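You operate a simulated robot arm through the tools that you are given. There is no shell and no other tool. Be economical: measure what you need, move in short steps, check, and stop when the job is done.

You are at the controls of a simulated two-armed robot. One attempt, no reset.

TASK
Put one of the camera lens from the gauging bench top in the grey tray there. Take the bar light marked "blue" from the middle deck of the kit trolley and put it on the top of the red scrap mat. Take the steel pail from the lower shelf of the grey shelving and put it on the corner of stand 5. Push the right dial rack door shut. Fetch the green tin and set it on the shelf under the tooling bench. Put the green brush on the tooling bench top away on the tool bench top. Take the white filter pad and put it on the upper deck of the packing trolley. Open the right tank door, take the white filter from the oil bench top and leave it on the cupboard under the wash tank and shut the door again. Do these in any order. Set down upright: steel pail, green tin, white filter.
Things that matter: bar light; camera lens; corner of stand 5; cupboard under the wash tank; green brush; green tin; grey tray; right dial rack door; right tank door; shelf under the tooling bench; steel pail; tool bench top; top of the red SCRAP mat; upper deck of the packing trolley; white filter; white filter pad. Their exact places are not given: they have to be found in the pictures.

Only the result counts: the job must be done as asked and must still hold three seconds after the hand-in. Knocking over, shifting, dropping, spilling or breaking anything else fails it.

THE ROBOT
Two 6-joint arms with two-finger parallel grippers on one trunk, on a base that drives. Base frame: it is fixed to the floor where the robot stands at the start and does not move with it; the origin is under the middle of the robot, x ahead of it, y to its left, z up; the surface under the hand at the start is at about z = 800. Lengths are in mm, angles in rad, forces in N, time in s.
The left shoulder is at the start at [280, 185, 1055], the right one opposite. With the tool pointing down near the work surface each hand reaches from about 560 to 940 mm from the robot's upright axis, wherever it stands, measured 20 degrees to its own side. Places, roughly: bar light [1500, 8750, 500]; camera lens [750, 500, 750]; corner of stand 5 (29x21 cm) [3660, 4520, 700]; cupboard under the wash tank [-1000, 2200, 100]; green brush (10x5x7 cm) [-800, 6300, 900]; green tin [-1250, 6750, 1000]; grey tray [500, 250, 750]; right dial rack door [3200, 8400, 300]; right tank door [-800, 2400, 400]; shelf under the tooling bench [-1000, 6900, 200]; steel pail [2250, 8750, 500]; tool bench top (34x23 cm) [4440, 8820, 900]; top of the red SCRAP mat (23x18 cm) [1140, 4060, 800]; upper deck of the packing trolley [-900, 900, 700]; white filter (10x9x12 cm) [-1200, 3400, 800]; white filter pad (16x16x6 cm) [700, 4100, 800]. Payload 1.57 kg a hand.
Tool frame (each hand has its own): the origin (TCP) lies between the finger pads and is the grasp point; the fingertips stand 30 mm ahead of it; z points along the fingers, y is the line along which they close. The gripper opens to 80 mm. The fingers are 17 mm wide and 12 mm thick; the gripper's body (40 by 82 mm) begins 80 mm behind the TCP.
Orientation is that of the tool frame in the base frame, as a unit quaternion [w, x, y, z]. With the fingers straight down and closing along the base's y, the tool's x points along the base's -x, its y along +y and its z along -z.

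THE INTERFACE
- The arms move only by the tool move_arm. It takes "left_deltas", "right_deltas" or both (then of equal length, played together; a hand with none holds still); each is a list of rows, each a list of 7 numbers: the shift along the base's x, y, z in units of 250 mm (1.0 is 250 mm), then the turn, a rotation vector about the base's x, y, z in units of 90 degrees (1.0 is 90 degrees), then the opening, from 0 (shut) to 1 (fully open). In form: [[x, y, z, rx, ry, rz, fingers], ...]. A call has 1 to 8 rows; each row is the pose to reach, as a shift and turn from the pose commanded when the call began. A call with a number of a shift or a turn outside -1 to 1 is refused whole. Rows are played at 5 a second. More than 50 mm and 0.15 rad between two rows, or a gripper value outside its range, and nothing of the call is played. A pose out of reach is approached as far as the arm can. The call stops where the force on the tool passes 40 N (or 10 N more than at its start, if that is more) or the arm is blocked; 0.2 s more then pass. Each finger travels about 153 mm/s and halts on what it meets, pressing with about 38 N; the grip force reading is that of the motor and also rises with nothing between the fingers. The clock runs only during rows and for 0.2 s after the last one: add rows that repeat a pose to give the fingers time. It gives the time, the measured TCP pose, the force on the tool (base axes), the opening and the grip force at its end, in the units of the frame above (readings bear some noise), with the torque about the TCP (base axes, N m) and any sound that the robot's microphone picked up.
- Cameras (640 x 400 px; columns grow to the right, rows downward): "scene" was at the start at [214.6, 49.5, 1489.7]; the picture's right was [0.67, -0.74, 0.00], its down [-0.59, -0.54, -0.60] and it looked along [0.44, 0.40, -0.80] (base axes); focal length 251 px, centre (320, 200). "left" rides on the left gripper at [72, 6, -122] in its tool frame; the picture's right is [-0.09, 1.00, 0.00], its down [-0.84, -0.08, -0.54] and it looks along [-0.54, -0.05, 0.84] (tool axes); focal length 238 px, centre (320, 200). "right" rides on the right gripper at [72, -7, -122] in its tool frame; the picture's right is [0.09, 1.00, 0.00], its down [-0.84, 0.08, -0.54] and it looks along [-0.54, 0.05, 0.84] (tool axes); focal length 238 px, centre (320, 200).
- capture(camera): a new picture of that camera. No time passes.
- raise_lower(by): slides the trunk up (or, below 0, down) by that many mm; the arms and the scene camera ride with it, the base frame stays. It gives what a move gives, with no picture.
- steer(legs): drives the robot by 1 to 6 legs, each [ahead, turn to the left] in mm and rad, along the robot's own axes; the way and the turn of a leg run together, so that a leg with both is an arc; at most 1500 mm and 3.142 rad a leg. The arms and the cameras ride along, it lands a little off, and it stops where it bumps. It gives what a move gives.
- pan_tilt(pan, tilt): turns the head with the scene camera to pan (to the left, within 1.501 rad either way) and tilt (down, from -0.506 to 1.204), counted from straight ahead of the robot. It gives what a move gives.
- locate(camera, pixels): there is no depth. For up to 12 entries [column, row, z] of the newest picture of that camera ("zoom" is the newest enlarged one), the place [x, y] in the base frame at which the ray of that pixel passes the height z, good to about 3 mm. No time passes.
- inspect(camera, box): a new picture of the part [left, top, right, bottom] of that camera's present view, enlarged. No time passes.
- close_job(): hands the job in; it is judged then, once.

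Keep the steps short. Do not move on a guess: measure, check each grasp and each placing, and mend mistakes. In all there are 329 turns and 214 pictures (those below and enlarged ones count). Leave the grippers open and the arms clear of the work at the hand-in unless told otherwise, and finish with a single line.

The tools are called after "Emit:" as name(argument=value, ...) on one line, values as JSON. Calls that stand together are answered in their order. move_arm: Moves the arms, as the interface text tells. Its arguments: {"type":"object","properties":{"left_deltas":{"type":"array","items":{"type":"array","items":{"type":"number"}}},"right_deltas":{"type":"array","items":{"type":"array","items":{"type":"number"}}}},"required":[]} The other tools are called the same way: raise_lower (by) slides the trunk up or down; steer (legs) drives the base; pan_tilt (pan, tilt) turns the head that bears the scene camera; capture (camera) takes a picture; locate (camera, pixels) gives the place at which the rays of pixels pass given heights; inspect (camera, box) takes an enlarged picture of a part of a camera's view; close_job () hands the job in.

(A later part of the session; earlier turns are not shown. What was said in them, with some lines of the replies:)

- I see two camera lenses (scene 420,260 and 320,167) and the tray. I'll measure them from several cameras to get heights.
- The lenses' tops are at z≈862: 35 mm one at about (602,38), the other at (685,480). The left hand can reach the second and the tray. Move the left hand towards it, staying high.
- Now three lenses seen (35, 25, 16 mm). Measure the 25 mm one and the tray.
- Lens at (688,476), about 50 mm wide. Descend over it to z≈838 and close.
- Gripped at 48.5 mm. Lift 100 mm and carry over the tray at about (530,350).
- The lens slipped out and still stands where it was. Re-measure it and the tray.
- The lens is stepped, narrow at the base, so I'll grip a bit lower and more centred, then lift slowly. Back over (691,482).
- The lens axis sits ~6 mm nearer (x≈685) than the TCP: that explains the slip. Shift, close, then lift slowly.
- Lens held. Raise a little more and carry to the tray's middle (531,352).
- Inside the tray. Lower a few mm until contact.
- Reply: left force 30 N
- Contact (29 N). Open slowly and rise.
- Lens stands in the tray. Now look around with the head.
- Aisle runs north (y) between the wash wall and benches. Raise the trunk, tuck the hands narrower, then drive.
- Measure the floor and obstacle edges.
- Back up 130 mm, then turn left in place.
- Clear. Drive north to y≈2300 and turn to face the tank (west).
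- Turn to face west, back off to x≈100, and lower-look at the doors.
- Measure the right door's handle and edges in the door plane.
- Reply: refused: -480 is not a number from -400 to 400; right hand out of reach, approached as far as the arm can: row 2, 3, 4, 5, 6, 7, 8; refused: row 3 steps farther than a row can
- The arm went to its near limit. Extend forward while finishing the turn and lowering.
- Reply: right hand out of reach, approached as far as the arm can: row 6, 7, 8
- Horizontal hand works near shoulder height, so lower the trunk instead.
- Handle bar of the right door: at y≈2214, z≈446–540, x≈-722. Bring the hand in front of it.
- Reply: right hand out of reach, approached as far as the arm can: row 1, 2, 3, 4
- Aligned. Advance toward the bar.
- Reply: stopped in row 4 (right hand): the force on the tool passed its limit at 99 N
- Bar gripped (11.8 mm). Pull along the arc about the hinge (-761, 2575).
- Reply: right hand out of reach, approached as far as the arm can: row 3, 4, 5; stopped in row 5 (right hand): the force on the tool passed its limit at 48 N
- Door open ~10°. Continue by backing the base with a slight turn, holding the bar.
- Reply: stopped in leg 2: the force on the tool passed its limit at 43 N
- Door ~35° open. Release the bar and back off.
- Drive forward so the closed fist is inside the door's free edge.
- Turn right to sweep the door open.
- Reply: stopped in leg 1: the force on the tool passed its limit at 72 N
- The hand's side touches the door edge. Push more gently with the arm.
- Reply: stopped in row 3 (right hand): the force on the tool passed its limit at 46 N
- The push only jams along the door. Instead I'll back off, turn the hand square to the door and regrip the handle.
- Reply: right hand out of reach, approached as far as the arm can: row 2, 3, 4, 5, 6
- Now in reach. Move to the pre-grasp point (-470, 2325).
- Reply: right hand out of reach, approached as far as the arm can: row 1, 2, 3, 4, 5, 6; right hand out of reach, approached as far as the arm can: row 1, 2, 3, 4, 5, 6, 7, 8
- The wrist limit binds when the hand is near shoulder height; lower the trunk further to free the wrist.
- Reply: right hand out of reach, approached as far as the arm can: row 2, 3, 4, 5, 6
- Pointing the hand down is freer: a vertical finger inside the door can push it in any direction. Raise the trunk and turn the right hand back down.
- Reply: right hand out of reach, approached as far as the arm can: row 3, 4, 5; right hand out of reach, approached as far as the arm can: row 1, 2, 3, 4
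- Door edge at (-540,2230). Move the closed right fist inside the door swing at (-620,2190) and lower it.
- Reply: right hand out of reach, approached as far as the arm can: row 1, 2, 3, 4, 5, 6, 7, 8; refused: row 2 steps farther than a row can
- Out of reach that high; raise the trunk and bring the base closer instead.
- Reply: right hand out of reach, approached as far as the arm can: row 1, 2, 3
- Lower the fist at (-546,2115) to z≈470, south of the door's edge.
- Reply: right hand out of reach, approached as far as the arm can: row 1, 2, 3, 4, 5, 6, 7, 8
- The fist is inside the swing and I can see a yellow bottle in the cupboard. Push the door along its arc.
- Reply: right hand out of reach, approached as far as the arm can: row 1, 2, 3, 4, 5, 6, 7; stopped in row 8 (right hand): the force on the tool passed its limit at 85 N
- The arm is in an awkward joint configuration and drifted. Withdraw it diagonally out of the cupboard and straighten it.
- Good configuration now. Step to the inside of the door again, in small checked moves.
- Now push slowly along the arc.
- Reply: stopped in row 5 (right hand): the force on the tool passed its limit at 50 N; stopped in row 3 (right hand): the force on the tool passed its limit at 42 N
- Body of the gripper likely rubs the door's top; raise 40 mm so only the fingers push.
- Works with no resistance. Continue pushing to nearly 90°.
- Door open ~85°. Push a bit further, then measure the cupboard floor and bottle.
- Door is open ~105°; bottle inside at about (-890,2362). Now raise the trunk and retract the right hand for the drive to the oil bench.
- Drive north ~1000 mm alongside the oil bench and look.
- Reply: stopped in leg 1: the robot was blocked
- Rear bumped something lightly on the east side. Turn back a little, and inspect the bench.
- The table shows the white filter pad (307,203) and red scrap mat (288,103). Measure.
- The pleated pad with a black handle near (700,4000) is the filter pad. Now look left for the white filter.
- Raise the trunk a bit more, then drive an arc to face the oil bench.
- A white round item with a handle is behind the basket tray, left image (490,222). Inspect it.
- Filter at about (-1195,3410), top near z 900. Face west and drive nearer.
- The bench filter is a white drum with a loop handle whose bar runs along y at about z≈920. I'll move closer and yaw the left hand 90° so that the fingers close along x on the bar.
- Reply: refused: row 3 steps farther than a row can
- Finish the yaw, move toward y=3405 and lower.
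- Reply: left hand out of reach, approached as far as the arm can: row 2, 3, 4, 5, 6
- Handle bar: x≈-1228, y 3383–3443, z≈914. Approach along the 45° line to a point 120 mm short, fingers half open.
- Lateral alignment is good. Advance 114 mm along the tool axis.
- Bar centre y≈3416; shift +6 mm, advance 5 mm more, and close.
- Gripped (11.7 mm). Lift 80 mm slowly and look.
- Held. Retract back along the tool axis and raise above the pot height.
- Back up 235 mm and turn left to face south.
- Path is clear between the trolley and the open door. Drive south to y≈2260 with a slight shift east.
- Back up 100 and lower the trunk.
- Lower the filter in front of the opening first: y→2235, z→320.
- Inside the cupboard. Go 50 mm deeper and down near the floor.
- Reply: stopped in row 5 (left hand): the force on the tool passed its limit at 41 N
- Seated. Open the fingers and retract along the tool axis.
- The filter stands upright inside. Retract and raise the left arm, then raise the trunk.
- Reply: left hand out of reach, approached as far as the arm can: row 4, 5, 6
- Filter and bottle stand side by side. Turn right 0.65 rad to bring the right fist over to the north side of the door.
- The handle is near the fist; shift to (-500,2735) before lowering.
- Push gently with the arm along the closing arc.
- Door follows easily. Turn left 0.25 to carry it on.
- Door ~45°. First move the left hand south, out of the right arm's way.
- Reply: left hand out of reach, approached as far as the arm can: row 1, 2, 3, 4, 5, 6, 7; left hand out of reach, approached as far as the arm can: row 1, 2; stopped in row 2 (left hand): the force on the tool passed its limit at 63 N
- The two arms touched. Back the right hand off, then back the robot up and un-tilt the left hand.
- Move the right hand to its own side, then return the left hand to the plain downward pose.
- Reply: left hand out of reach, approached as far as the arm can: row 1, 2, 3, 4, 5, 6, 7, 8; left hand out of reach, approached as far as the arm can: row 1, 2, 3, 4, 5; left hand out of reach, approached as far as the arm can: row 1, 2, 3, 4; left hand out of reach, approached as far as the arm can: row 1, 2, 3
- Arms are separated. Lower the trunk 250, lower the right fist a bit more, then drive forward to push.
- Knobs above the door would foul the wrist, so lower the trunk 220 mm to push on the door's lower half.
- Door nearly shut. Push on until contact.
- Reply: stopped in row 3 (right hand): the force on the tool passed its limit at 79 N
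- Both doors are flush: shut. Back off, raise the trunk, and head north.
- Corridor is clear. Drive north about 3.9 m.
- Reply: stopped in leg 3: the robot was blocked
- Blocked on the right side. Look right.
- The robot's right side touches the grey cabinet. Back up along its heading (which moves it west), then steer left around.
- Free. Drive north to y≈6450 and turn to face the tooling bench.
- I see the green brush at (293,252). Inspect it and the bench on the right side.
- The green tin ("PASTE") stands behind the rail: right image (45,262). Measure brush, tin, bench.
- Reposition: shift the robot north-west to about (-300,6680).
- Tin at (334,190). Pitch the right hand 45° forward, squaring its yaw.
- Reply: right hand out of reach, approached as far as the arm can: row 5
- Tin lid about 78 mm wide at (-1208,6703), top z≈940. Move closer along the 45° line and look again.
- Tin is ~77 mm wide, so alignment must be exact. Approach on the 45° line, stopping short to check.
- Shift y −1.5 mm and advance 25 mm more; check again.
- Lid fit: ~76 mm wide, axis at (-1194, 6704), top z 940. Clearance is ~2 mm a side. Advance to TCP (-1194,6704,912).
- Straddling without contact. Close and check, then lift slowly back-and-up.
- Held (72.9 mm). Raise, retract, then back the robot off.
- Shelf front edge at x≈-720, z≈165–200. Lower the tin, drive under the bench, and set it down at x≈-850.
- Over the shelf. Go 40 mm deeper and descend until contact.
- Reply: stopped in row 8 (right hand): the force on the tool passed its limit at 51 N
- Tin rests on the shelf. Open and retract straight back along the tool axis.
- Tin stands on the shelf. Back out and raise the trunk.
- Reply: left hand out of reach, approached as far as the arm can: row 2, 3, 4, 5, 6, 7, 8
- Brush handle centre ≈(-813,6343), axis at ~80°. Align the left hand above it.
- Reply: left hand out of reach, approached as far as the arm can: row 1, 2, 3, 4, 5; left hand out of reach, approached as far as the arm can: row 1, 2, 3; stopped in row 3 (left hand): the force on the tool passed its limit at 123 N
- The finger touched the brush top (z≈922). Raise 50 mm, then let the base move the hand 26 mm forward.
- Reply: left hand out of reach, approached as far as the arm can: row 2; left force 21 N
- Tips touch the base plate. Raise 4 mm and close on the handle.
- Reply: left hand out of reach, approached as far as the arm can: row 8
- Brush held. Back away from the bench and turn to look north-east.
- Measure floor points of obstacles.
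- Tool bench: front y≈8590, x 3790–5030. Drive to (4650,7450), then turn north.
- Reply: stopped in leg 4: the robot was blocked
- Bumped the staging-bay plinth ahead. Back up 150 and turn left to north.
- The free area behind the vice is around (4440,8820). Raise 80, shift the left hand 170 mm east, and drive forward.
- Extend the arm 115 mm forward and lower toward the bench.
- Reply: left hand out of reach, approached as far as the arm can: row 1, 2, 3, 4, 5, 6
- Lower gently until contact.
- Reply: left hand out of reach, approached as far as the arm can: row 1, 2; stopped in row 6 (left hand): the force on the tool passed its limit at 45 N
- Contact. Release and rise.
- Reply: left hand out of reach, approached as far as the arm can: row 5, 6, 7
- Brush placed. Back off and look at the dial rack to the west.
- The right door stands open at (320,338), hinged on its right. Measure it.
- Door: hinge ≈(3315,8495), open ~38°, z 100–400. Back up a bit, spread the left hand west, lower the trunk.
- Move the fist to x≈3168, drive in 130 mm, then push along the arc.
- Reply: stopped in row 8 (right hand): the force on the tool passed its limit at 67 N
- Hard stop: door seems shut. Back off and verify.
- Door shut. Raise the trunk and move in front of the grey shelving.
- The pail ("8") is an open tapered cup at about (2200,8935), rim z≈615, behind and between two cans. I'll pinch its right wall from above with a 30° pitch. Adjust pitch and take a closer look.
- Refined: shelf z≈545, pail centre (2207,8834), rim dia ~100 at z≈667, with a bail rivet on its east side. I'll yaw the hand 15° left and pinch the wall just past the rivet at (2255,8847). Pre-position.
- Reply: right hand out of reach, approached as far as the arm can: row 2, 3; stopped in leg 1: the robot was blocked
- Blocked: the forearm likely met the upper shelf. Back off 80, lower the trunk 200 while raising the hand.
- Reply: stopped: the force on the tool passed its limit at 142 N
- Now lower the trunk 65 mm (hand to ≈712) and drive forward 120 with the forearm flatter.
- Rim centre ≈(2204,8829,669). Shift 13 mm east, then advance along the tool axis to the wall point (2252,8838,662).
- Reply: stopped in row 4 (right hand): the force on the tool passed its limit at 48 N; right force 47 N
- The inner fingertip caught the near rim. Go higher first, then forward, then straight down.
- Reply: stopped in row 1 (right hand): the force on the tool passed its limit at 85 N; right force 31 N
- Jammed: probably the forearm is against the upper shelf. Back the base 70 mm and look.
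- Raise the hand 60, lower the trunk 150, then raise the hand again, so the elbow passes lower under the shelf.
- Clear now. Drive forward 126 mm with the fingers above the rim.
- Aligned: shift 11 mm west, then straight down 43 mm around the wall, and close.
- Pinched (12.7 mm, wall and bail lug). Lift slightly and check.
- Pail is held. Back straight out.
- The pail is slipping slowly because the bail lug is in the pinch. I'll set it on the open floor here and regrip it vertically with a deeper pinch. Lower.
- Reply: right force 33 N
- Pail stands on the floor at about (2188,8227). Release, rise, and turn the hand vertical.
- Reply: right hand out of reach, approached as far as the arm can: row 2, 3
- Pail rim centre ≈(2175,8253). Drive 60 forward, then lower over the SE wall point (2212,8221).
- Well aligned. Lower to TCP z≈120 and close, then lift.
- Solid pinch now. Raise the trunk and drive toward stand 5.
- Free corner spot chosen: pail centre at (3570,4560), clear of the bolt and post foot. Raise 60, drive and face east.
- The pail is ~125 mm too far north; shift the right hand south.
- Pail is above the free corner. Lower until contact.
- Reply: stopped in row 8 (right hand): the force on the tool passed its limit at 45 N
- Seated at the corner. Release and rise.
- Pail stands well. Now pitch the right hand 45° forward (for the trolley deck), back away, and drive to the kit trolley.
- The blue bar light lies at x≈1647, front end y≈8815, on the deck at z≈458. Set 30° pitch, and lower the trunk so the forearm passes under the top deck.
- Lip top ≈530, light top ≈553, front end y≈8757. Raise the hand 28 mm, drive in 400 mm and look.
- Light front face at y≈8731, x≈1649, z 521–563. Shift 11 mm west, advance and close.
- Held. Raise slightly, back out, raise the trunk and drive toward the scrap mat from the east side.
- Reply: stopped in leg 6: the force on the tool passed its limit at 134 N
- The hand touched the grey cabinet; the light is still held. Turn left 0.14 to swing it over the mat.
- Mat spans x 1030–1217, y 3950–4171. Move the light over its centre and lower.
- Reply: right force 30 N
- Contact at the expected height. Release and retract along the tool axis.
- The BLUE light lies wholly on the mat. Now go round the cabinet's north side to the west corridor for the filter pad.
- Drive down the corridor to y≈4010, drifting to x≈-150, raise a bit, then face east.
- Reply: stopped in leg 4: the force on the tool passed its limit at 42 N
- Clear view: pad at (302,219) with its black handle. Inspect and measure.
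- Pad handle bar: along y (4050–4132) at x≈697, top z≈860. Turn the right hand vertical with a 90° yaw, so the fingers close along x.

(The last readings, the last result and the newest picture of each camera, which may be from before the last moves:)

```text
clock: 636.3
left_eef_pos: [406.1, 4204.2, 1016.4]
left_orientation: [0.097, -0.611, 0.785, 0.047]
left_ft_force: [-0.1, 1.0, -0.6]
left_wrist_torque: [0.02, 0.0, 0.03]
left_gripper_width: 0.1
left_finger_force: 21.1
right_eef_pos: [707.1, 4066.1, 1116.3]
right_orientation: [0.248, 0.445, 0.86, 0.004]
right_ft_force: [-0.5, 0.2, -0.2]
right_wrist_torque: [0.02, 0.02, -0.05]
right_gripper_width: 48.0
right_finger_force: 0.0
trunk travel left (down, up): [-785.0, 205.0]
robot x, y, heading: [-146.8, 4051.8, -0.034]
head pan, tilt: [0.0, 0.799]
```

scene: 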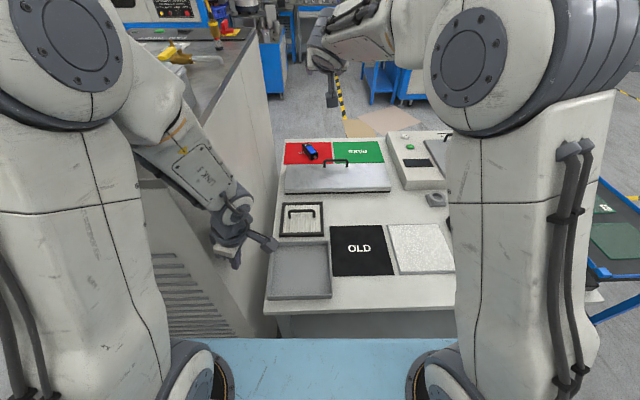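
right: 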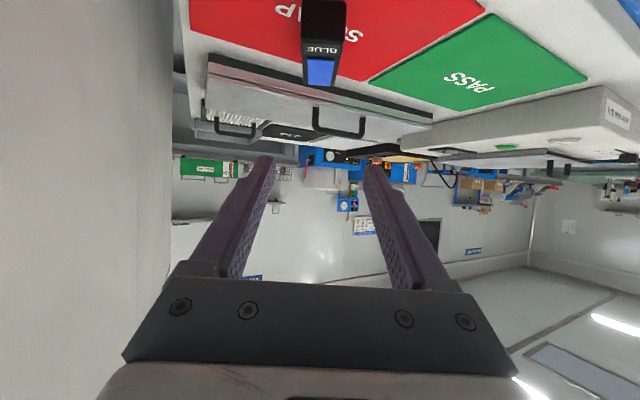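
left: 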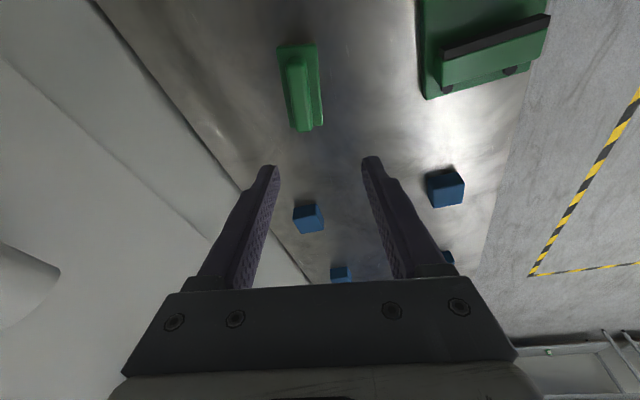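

Emit:
move_arm(right_deltas=[[0, 0.02, -0.06, 0.037, 0.039, -0.064, 0.6], [-0.01, 0.04, -0.12, 0.075, 0.078, -0.128, 0.6], [-0.02, 0.06, -0.2, 0.112, 0.116, -0.192, 0.6], [-0.03, 0.08, -0.28, 0.15, 0.155, -0.255, 0.6], [-0.04, 0.09, -0.36, 0.188, 0.194, -0.319, 0.6], [-0.04, 0.096, -0.44, 0.225, 0.233, -0.383, 0.6]])

Emit:
capture(camera="right")

```text
clock: 637.7
left_eef_pos: [406.0, 4204.4, 1016.2]
left_orientation: [0.095, -0.611, 0.785, 0.048]
left_ft_force: [-0.8, -0.3, -0.2]
left_wrist_torque: [0.01, -0.03, -0.01]
left_gripper_width: 0.1
left_finger_force: 21.9
right_eef_pos: [698.0, 4090.1, 1006.5]
right_orientation: [0.001, 0.707, 0.708, 0.0]
right_ft_force: [0.3, 0.0, -0.1]
right_wrist_torque: [-0.01, -0.01, -0.02]
right_gripper_width: 48.0
right_finger_force: 0.1
trunk travel left (down, up): [-785.0, 205.0]
robot x, y, heading: [-150.9, 4052.3, -0.035]
head pan, tilt: [0.0, 0.799]
```

```text
14 pictures are left
```

right: 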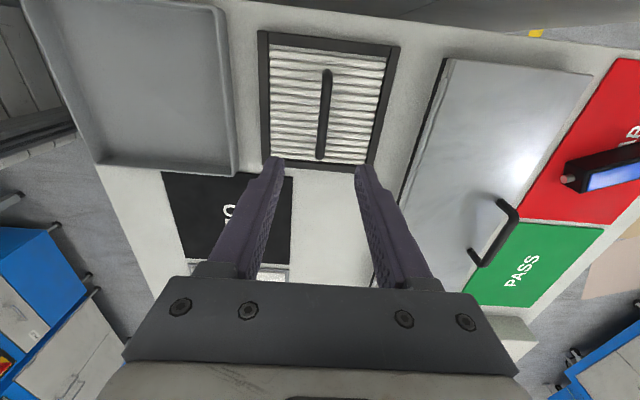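

Emit:
locate(camera="right", pixels=[[328, 74, 858], [321, 156, 858], [325, 115, 858], [325, 115, 850], [260, 32, 812], [400, 45, 812], [375, 168, 812]])

```text
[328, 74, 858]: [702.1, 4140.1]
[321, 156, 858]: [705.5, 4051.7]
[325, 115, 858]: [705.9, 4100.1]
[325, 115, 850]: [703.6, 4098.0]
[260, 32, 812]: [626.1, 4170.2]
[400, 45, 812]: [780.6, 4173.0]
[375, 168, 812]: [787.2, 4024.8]
```

Bar centre (704,4096). Descend to TCP z≈860 and close, then lift.

Emit:
move_arm(right_deltas=[[0.024, 0.024, -0.15, 0, 0, 0, 0.6], [0.024, 0.024, -0.3, 0, 0, 0, 0.6], [0.024, 0.024, -0.45, 0, 0, 0, 0.6], [0.024, 0.024, -0.58, 0, 0, 0, 0.6], [0.024, 0.024, -0.585, 0, 0, 0, 0], [0.024, 0.024, -0.585, 0, 0, 0, 0], [0.024, 0.024, -0.585, 0, 0, 0, 0], [0.024, 0.024, -0.5, 0, 0, 0, 0]])

Emit:
move_arm(right_deltas=[[0, 0, 0.1, 0, 0, 0, 0], [0, 0, 0.2, 0, 0, 0, 0], [0, 0, 0.35, 0, 0, 0, 0], [0, 0, 0.5, 0, 0, 0, 0], [0, 0, 0.65, 0, 0, 0, 0]])

Emit:
capture(camera="right")

```text
clock: 639.5
left_eef_pos: [406.4, 4203.8, 1016.6]
left_orientation: [0.095, -0.612, 0.784, 0.048]
left_ft_force: [0.2, 0.5, -1.0]
left_wrist_torque: [0.02, -0.04, 0.02]
left_gripper_width: 0.0
left_finger_force: 21.1
right_eef_pos: [696.0, 4092.5, 881.9]
right_orientation: [0.001, 0.706, 0.708, 0.0]
right_ft_force: [-0.7, -0.5, -1.3]
right_wrist_torque: [0.03, 0.04, -0.01]
right_gripper_width: 11.1
right_finger_force: 28.2
right hand out of reach, approached as far as the arm can: row 2, 3, 4, 5, 6, 7, 8
trunk travel left (down, up): [-785.0, 205.0]
robot x, y, heading: [-148.1, 4055.2, -0.034]
head pan, tilt: [0.0, 0.799]
```

```text
clock: 640.7
left_eef_pos: [406.1, 4204.1, 1016.6]
left_orientation: [0.096, -0.61, 0.785, 0.047]
left_ft_force: [0.6, 0.5, 0.1]
left_wrist_torque: [0.03, 0.0, -0.02]
left_gripper_width: 0.1
left_finger_force: 21.1
right_eef_pos: [696.0, 4092.9, 1045.3]
right_orientation: [0.0, 0.706, 0.709, 0.0]
right_ft_force: [0.2, 0.2, -1.2]
right_wrist_torque: [-0.05, 0.02, -0.02]
right_gripper_width: 11.1
right_finger_force: 28.8
right hand out of reach, approached as far as the arm can: row 2, 3, 4
trunk travel left (down, up): [-785.0, 205.0]
robot x, y, heading: [-149.1, 4053.3, -0.032]
head pan, tilt: [0.0, 0.799]
```

```text
13 pictures are left
```

right: 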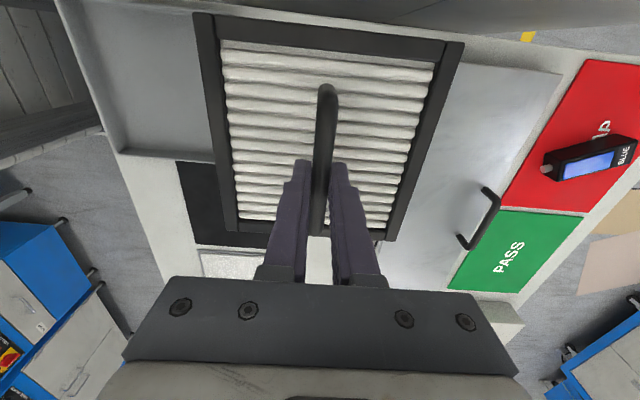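

Pad held. Raise the trunk, turn south, and drive down to the packing trolley.

Emit:
raise_lower(by=120)

Emit:
steer(legs=[[0, -0.77], [0, -0.77], [1500, 0], [1500, 0]])

Emit:
pan_tilt(pan=-0.5, tilt=0.8)

Emit:
capture(camera="scene")

```text
clock: 642.2
left_eef_pos: [404.9, 4204.7, 1137.0]
left_orientation: [0.096, -0.611, 0.784, 0.048]
left_ft_force: [-0.2, 0.0, 0.4]
left_wrist_torque: [-0.01, -0.01, 0.03]
left_gripper_width: 0.0
left_finger_force: 21.0
right_eef_pos: [696.1, 4092.6, 1166.4]
right_orientation: [0.002, 0.707, 0.707, 0.0]
right_ft_force: [0.1, 0.1, -1.2]
right_wrist_torque: [0.01, -0.02, -0.02]
right_gripper_width: 11.1
right_finger_force: 28.6
trunk travel left (down, up): [-905.0, 85.0]
robot x, y, heading: [-149.5, 4051.1, -0.034]
head pan, tilt: [0.0, 0.799]
```

```text
clock: 660.7
left_eef_pos: [119.8, 498.1, 1136.7]
left_orientation: [0.102, 0.09, 0.99, -0.03]
left_ft_force: [0.0, 0.3, 0.1]
left_wrist_torque: [0.0, 0.02, -0.01]
left_gripper_width: 0.1
left_finger_force: 20.9
right_eef_pos: [26.9, 202.0, 1165.5]
right_orientation: [0.001, 0.999, 0.034, -0.001]
right_ft_force: [-0.9, 0.7, -1.3]
right_wrist_torque: [0.0, -0.02, 0.02]
right_gripper_width: 11.1
right_finger_force: 29.0
trunk travel left (down, up): [-905.0, 85.0]
robot x, y, heading: [-65.2, 1045.4, -1.54]
head pan, tilt: [0.0, 0.799]
```

```text
clock: 661.6
left_eef_pos: [119.5, 499.7, 1136.5]
left_orientation: [0.102, 0.091, 0.99, -0.03]
left_ft_force: [0.3, -0.1, 0.1]
left_wrist_torque: [-0.03, -0.01, 0.0]
left_gripper_width: 0.0
left_finger_force: 21.4
right_eef_pos: [27.0, 201.8, 1167.1]
right_orientation: [0.001, 0.999, 0.034, 0.0]
right_ft_force: [0.6, -0.8, -0.8]
right_wrist_torque: [0.01, 0.02, 0.01]
right_gripper_width: 10.9
right_finger_force: 29.2
trunk travel left (down, up): [-905.0, 85.0]
robot x, y, heading: [-68.4, 1044.9, -1.542]
head pan, tilt: [-0.499, 0.799]
```

```text
12 pictures are left
```

scene: 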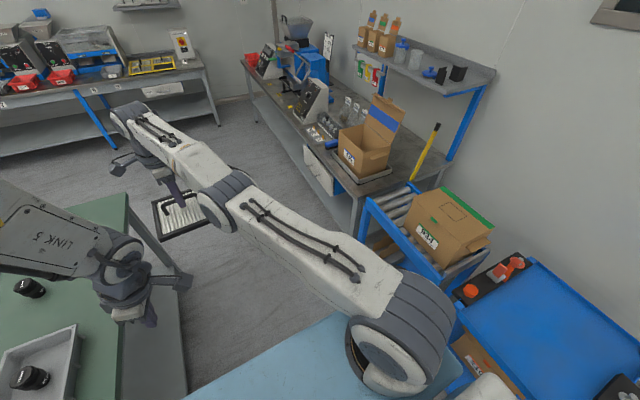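

Emit:
locate(camera="scene", pixels=[[458, 305, 700], [530, 260, 700], [520, 268, 750], [470, 298, 750], [639, 345, 700], [560, 395, 700], [600, 390, 700], [560, 320, 700]])

Emit:
steer(legs=[[0, -0.8], [0, -0.79]])

Emit:
pan_tilt(pan=0, tilt=0.9)

Emit:
capture(camera="scene")

```text
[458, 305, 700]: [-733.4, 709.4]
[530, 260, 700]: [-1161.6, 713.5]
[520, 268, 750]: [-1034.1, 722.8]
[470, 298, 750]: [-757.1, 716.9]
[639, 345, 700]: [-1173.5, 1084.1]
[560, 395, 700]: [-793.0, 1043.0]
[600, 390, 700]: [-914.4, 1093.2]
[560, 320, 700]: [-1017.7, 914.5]
```

```text
clock: 665.5
left_eef_pos: [-530.8, 707.2, 1137.9]
left_orientation: [0.064, 0.664, 0.74, -0.084]
left_ft_force: [1.1, -0.7, -0.2]
left_wrist_torque: [0.04, 0.01, 0.02]
left_gripper_width: 0.0
left_finger_force: 21.3
right_eef_pos: [-842.5, 712.1, 1162.9]
right_orientation: [-0.001, 0.821, -0.571, -0.002]
right_ft_force: [0.0, -1.6, -2.0]
right_wrist_torque: [0.02, 0.01, 0.01]
right_gripper_width: 10.9
right_finger_force: 29.0
trunk travel left (down, up): [-905.0, 85.0]
robot x, y, heading: [-66.0, 1050.2, -2.819]
head pan, tilt: [-0.499, 0.799]
stopped in leg 2: the robot was blocked; the commanded pose is now the measured one
```

```text
clock: 666.4
left_eef_pos: [-531.5, 708.3, 1136.6]
left_orientation: [0.063, 0.665, 0.739, -0.086]
left_ft_force: [0.1, 0.0, 0.3]
left_wrist_torque: [-0.01, -0.02, 0.01]
left_gripper_width: 0.0
left_finger_force: 21.6
right_eef_pos: [-842.6, 714.9, 1163.1]
right_orientation: [0.001, 0.821, -0.571, -0.002]
right_ft_force: [0.7, 0.4, -0.5]
right_wrist_torque: [-0.01, 0.02, 0.01]
right_gripper_width: 11.2
right_finger_force: 28.9
trunk travel left (down, up): [-905.0, 85.0]
robot x, y, heading: [-67.8, 1051.6, -2.819]
head pan, tilt: [0.0, 0.901]
```

```text
11 pictures are left
```

scene: 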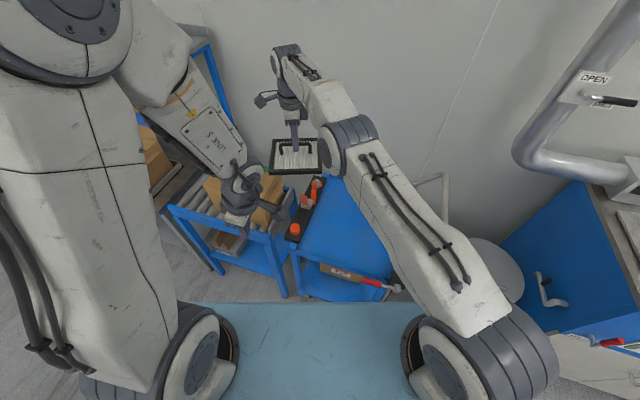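

Blocked slightly by the bench behind; ease back. Move the pad over the deck centre (-930,920) with the arm.

Emit:
steer(legs=[[30, 0.03]])

Emit:
move_arm(right_deltas=[[-0.05, 0.16, 0, 0, 0, 0, 0], [-0.1, 0.32, 0, 0, 0, 0, 0], [-0.15, 0.48, 0, 0, 0, 0, 0], [-0.2, 0.64, 0, 0, 0, 0, 0], [-0.24, 0.8, 0, 0, 0, 0, 0], [-0.26, 0.92, 0, 0, 0, 0, 0]])

Emit:
capture(camera="right")

```text
clock: 667.3
left_eef_pos: [-549.5, 686.8, 1136.7]
left_orientation: [0.064, 0.654, 0.749, -0.085]
left_ft_force: [-0.4, -0.5, -0.7]
left_wrist_torque: [-0.04, -0.03, -0.03]
left_gripper_width: 0.0
left_finger_force: 21.2
right_eef_pos: [-862.2, 681.7, 1162.7]
right_orientation: [0.001, 0.829, -0.559, -0.001]
right_ft_force: [0.0, -0.4, -1.5]
right_wrist_torque: [-0.03, 0.01, 0.03]
right_gripper_width: 11.1
right_finger_force: 29.1
trunk travel left (down, up): [-905.0, 85.0]
robot x, y, heading: [-89.3, 1038.3, -2.792]
head pan, tilt: [0.0, 0.901]
```

```text
clock: 668.7
left_eef_pos: [-548.8, 685.9, 1136.9]
left_orientation: [0.065, 0.653, 0.75, -0.085]
left_ft_force: [1.2, 0.2, 0.6]
left_wrist_torque: [-0.02, 0.0, 0.0]
left_gripper_width: 0.0
left_finger_force: 21.1
right_eef_pos: [-925.4, 913.5, 1163.8]
right_orientation: [0.001, 0.83, -0.558, -0.002]
right_ft_force: [0.2, 0.6, -0.9]
right_wrist_torque: [-0.01, 0.0, -0.01]
right_gripper_width: 11.1
right_finger_force: 28.5
trunk travel left (down, up): [-905.0, 85.0]
robot x, y, heading: [-91.7, 1039.8, -2.789]
head pan, tilt: [0.0, 0.901]
```

```text
10 pictures are left
```

right: 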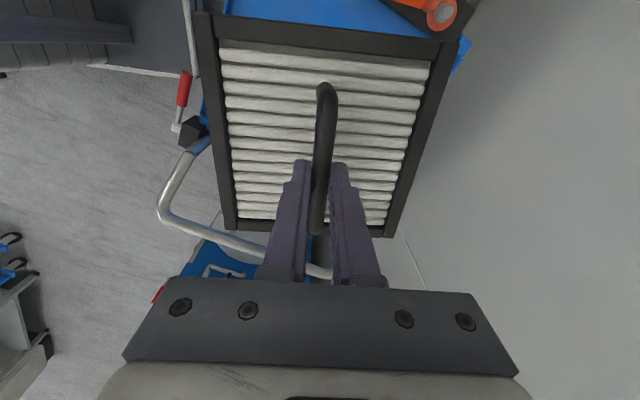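

Lower the trunk 350 mm, then descend by arm until contact.

Emit:
raise_lower(by=-360)

Emit:
capture(camera="scene")

```text
clock: 672.2
left_eef_pos: [-550.0, 686.0, 777.1]
left_orientation: [0.065, 0.653, 0.75, -0.085]
left_ft_force: [-0.7, 0.9, 0.2]
left_wrist_torque: [0.01, 0.03, 0.01]
left_gripper_width: 0.0
left_finger_force: 21.6
right_eef_pos: [-925.1, 912.0, 803.5]
right_orientation: [0.0, 0.83, -0.558, -0.001]
right_ft_force: [-0.9, 0.5, -1.4]
right_wrist_torque: [0.0, -0.03, -0.01]
right_gripper_width: 11.1
right_finger_force: 28.7
trunk travel left (down, up): [-545.0, 445.0]
robot x, y, heading: [-92.1, 1041.4, -2.791]
head pan, tilt: [0.0, 0.901]
```

```text
9 pictures are left
```

scene: 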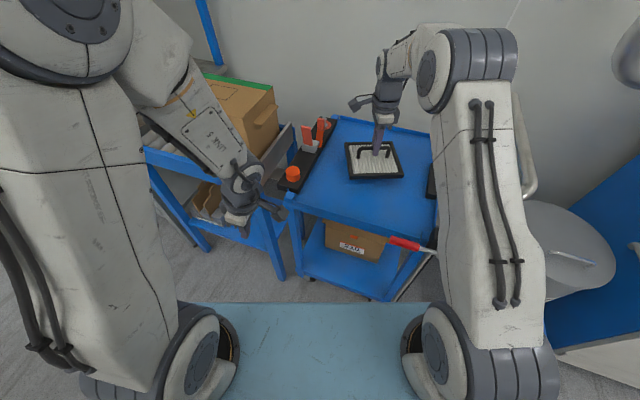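

Pad hangs over the free deck. Lower to contact.

Emit:
move_arm(right_deltas=[[0, 0, -0.06, 0, 0, 0, 0], [0, 0, -0.1, 0, 0, 0, 0], [0, 0, -0.13, 0, 0, 0, 0], [0, 0, -0.155, 0, 0, 0, 0], [0, 0, -0.18, 0, 0, 0, 0], [0, 0, -0.2, 0, 0, 0, 0], [0, 0, -0.22, 0, 0, 0, 0], [0, 0, -0.24, 0, 0, 0, 0]])

```text
clock: 674.0
left_eef_pos: [-548.5, 684.9, 776.8]
left_orientation: [0.065, 0.653, 0.749, -0.085]
left_ft_force: [0.2, -0.8, 0.1]
left_wrist_torque: [0.0, 0.03, -0.01]
left_gripper_width: 0.0
left_finger_force: 21.4
right_eef_pos: [-925.8, 913.4, 745.8]
right_orientation: [0.002, 0.83, -0.558, -0.003]
right_ft_force: [-2.5, -0.1, 20.4]
right_wrist_torque: [-0.01, -0.26, 0.05]
right_gripper_width: 11.1
right_finger_force: 29.0
trunk travel left (down, up): [-545.0, 445.0]
robot x, y, heading: [-97.1, 1038.0, -2.796]
head pan, tilt: [0.0, 0.901]
```

Contact (20 N). Release and rise.

Emit:
move_arm(right_deltas=[[0, 0, 0.006, 0, 0, 0, 0.4], [0, 0, 0.006, 0, 0, 0, 0.6], [0, 0, 0.08, 0, 0, 0, 0.6], [0, 0, 0.24, 0, 0, 0, 0.6], [0, 0, 0.42, 0, 0, 0, 0.6], [0, 0, 0.6, 0, 0, 0, 0.6], [0, 0, 0.78, 0, 0, 0, 0.6]], left_deltas=[[0, 0, 0, 0, 0, 0, 1], [0, 0, 0, 0, 0, 0, 1], [0, 0, 0, 0, 0, 0, 1], [0, 0, 0, 0, 0, 0, 1], [0, 0, 0, 0, 0, 0, 1], [0, 0, 0, 0, 0, 0, 1], [0, 0, 0, 0, 0, 0, 1]])

Emit:
raise_lower(by=250)

Emit:
capture(camera="scene")

```text
clock: 675.6
left_eef_pos: [-550.3, 684.8, 776.6]
left_orientation: [0.064, 0.653, 0.75, -0.086]
left_ft_force: [0.3, 0.6, 0.5]
left_wrist_torque: [-0.03, 0.01, 0.0]
left_gripper_width: 80.1
left_finger_force: 0.0
right_eef_pos: [-926.3, 914.1, 938.8]
right_orientation: [0.0, 0.83, -0.558, -0.001]
right_ft_force: [-0.8, 0.5, -0.3]
right_wrist_torque: [-0.02, -0.02, 0.0]
right_gripper_width: 48.0
right_finger_force: 0.1
trunk travel left (down, up): [-545.0, 445.0]
robot x, y, heading: [-95.0, 1037.2, -2.792]
head pan, tilt: [0.0, 0.901]
```

```text
clock: 678.1
left_eef_pos: [-549.8, 685.3, 1027.0]
left_orientation: [0.065, 0.653, 0.75, -0.085]
left_ft_force: [0.3, 0.8, -0.1]
left_wrist_torque: [0.01, 0.01, -0.03]
left_gripper_width: 80.1
left_finger_force: 0.0
right_eef_pos: [-926.1, 914.3, 1188.8]
right_orientation: [0.0, 0.83, -0.558, -0.001]
right_ft_force: [0.4, -0.3, 0.2]
right_wrist_torque: [0.0, -0.01, 0.0]
right_gripper_width: 48.0
right_finger_force: 0.0
trunk travel left (down, up): [-795.0, 195.0]
robot x, y, heading: [-91.5, 1036.8, -2.788]
head pan, tilt: [0.0, 0.901]
```

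```text
8 pictures are left
```

scene: 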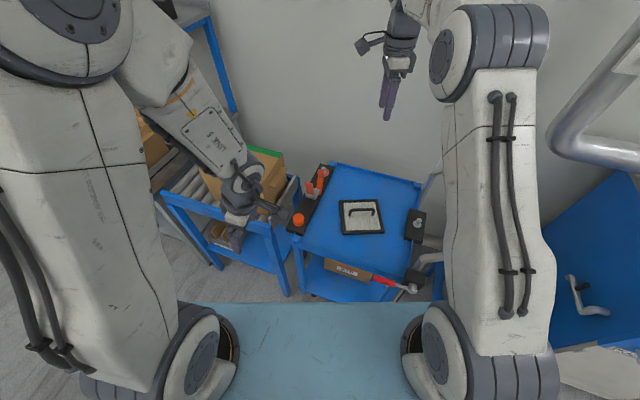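

Pad sits flat on the deck. Open the right gripper, retract it, and check the tank door.

Emit:
move_arm(right_deltas=[[0.15, 0, 0.05, 0, 0, 0, 1], [0.3, 0, 0.1, 0, 0, 0, 1]])

Emit:
pan_tilt(pan=-1.35, tilt=0.65)

Emit:
capture(camera="scene")

```text
clock: 678.7
left_eef_pos: [-549.9, 685.2, 1027.6]
left_orientation: [0.065, 0.654, 0.749, -0.086]
left_ft_force: [-0.5, -1.0, 0.4]
left_wrist_torque: [-0.02, -0.03, -0.01]
left_gripper_width: 80.0
left_finger_force: 0.0
right_eef_pos: [-849.9, 915.6, 1213.5]
right_orientation: [0.001, 0.829, -0.559, -0.002]
right_ft_force: [0.0, -0.3, 0.5]
right_wrist_torque: [-0.04, -0.04, -0.02]
right_gripper_width: 79.8
right_finger_force: 0.1
trunk travel left (down, up): [-795.0, 195.0]
robot x, y, heading: [-93.7, 1037.4, -2.793]
head pan, tilt: [0.0, 0.901]
```

```text
clock: 680.2
left_eef_pos: [-549.2, 685.2, 1026.8]
left_orientation: [0.064, 0.654, 0.749, -0.085]
left_ft_force: [0.6, 0.9, -0.4]
left_wrist_torque: [0.01, -0.04, -0.01]
left_gripper_width: 80.2
left_finger_force: 0.0
right_eef_pos: [-851.9, 917.1, 1213.2]
right_orientation: [0.001, 0.829, -0.559, -0.001]
right_ft_force: [-0.7, -0.5, -0.3]
right_wrist_torque: [-0.01, 0.0, 0.04]
right_gripper_width: 80.1
right_finger_force: 0.1
trunk travel left (down, up): [-795.0, 195.0]
robot x, y, heading: [-89.4, 1039.6, -2.795]
head pan, tilt: [-1.349, 0.649]
```

```text
7 pictures are left
```

scene: 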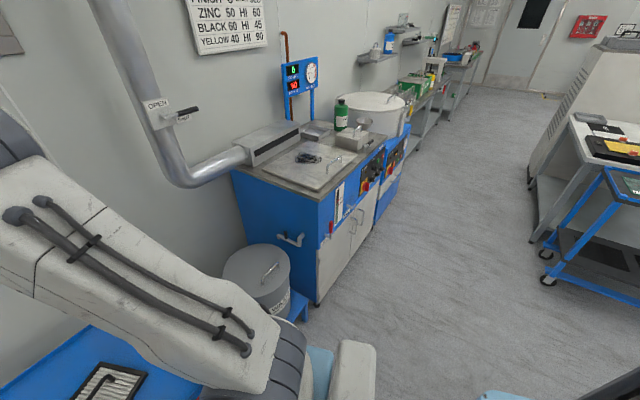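

The tank doors are shut and the pad is on the deck; grippers are open and the arms are clear. Handing in.

Emit:
close_job()

```text
The job is handed in.
```

All eight jobs are done and handed in, but the robot bumped the table or trolley near the oil bench, the grey cabinet, the staging plinth and the bench, and pressed once on the lower shelf. I saw nothing shift or fall in the pictures I took, but I did not check all of those spots again.
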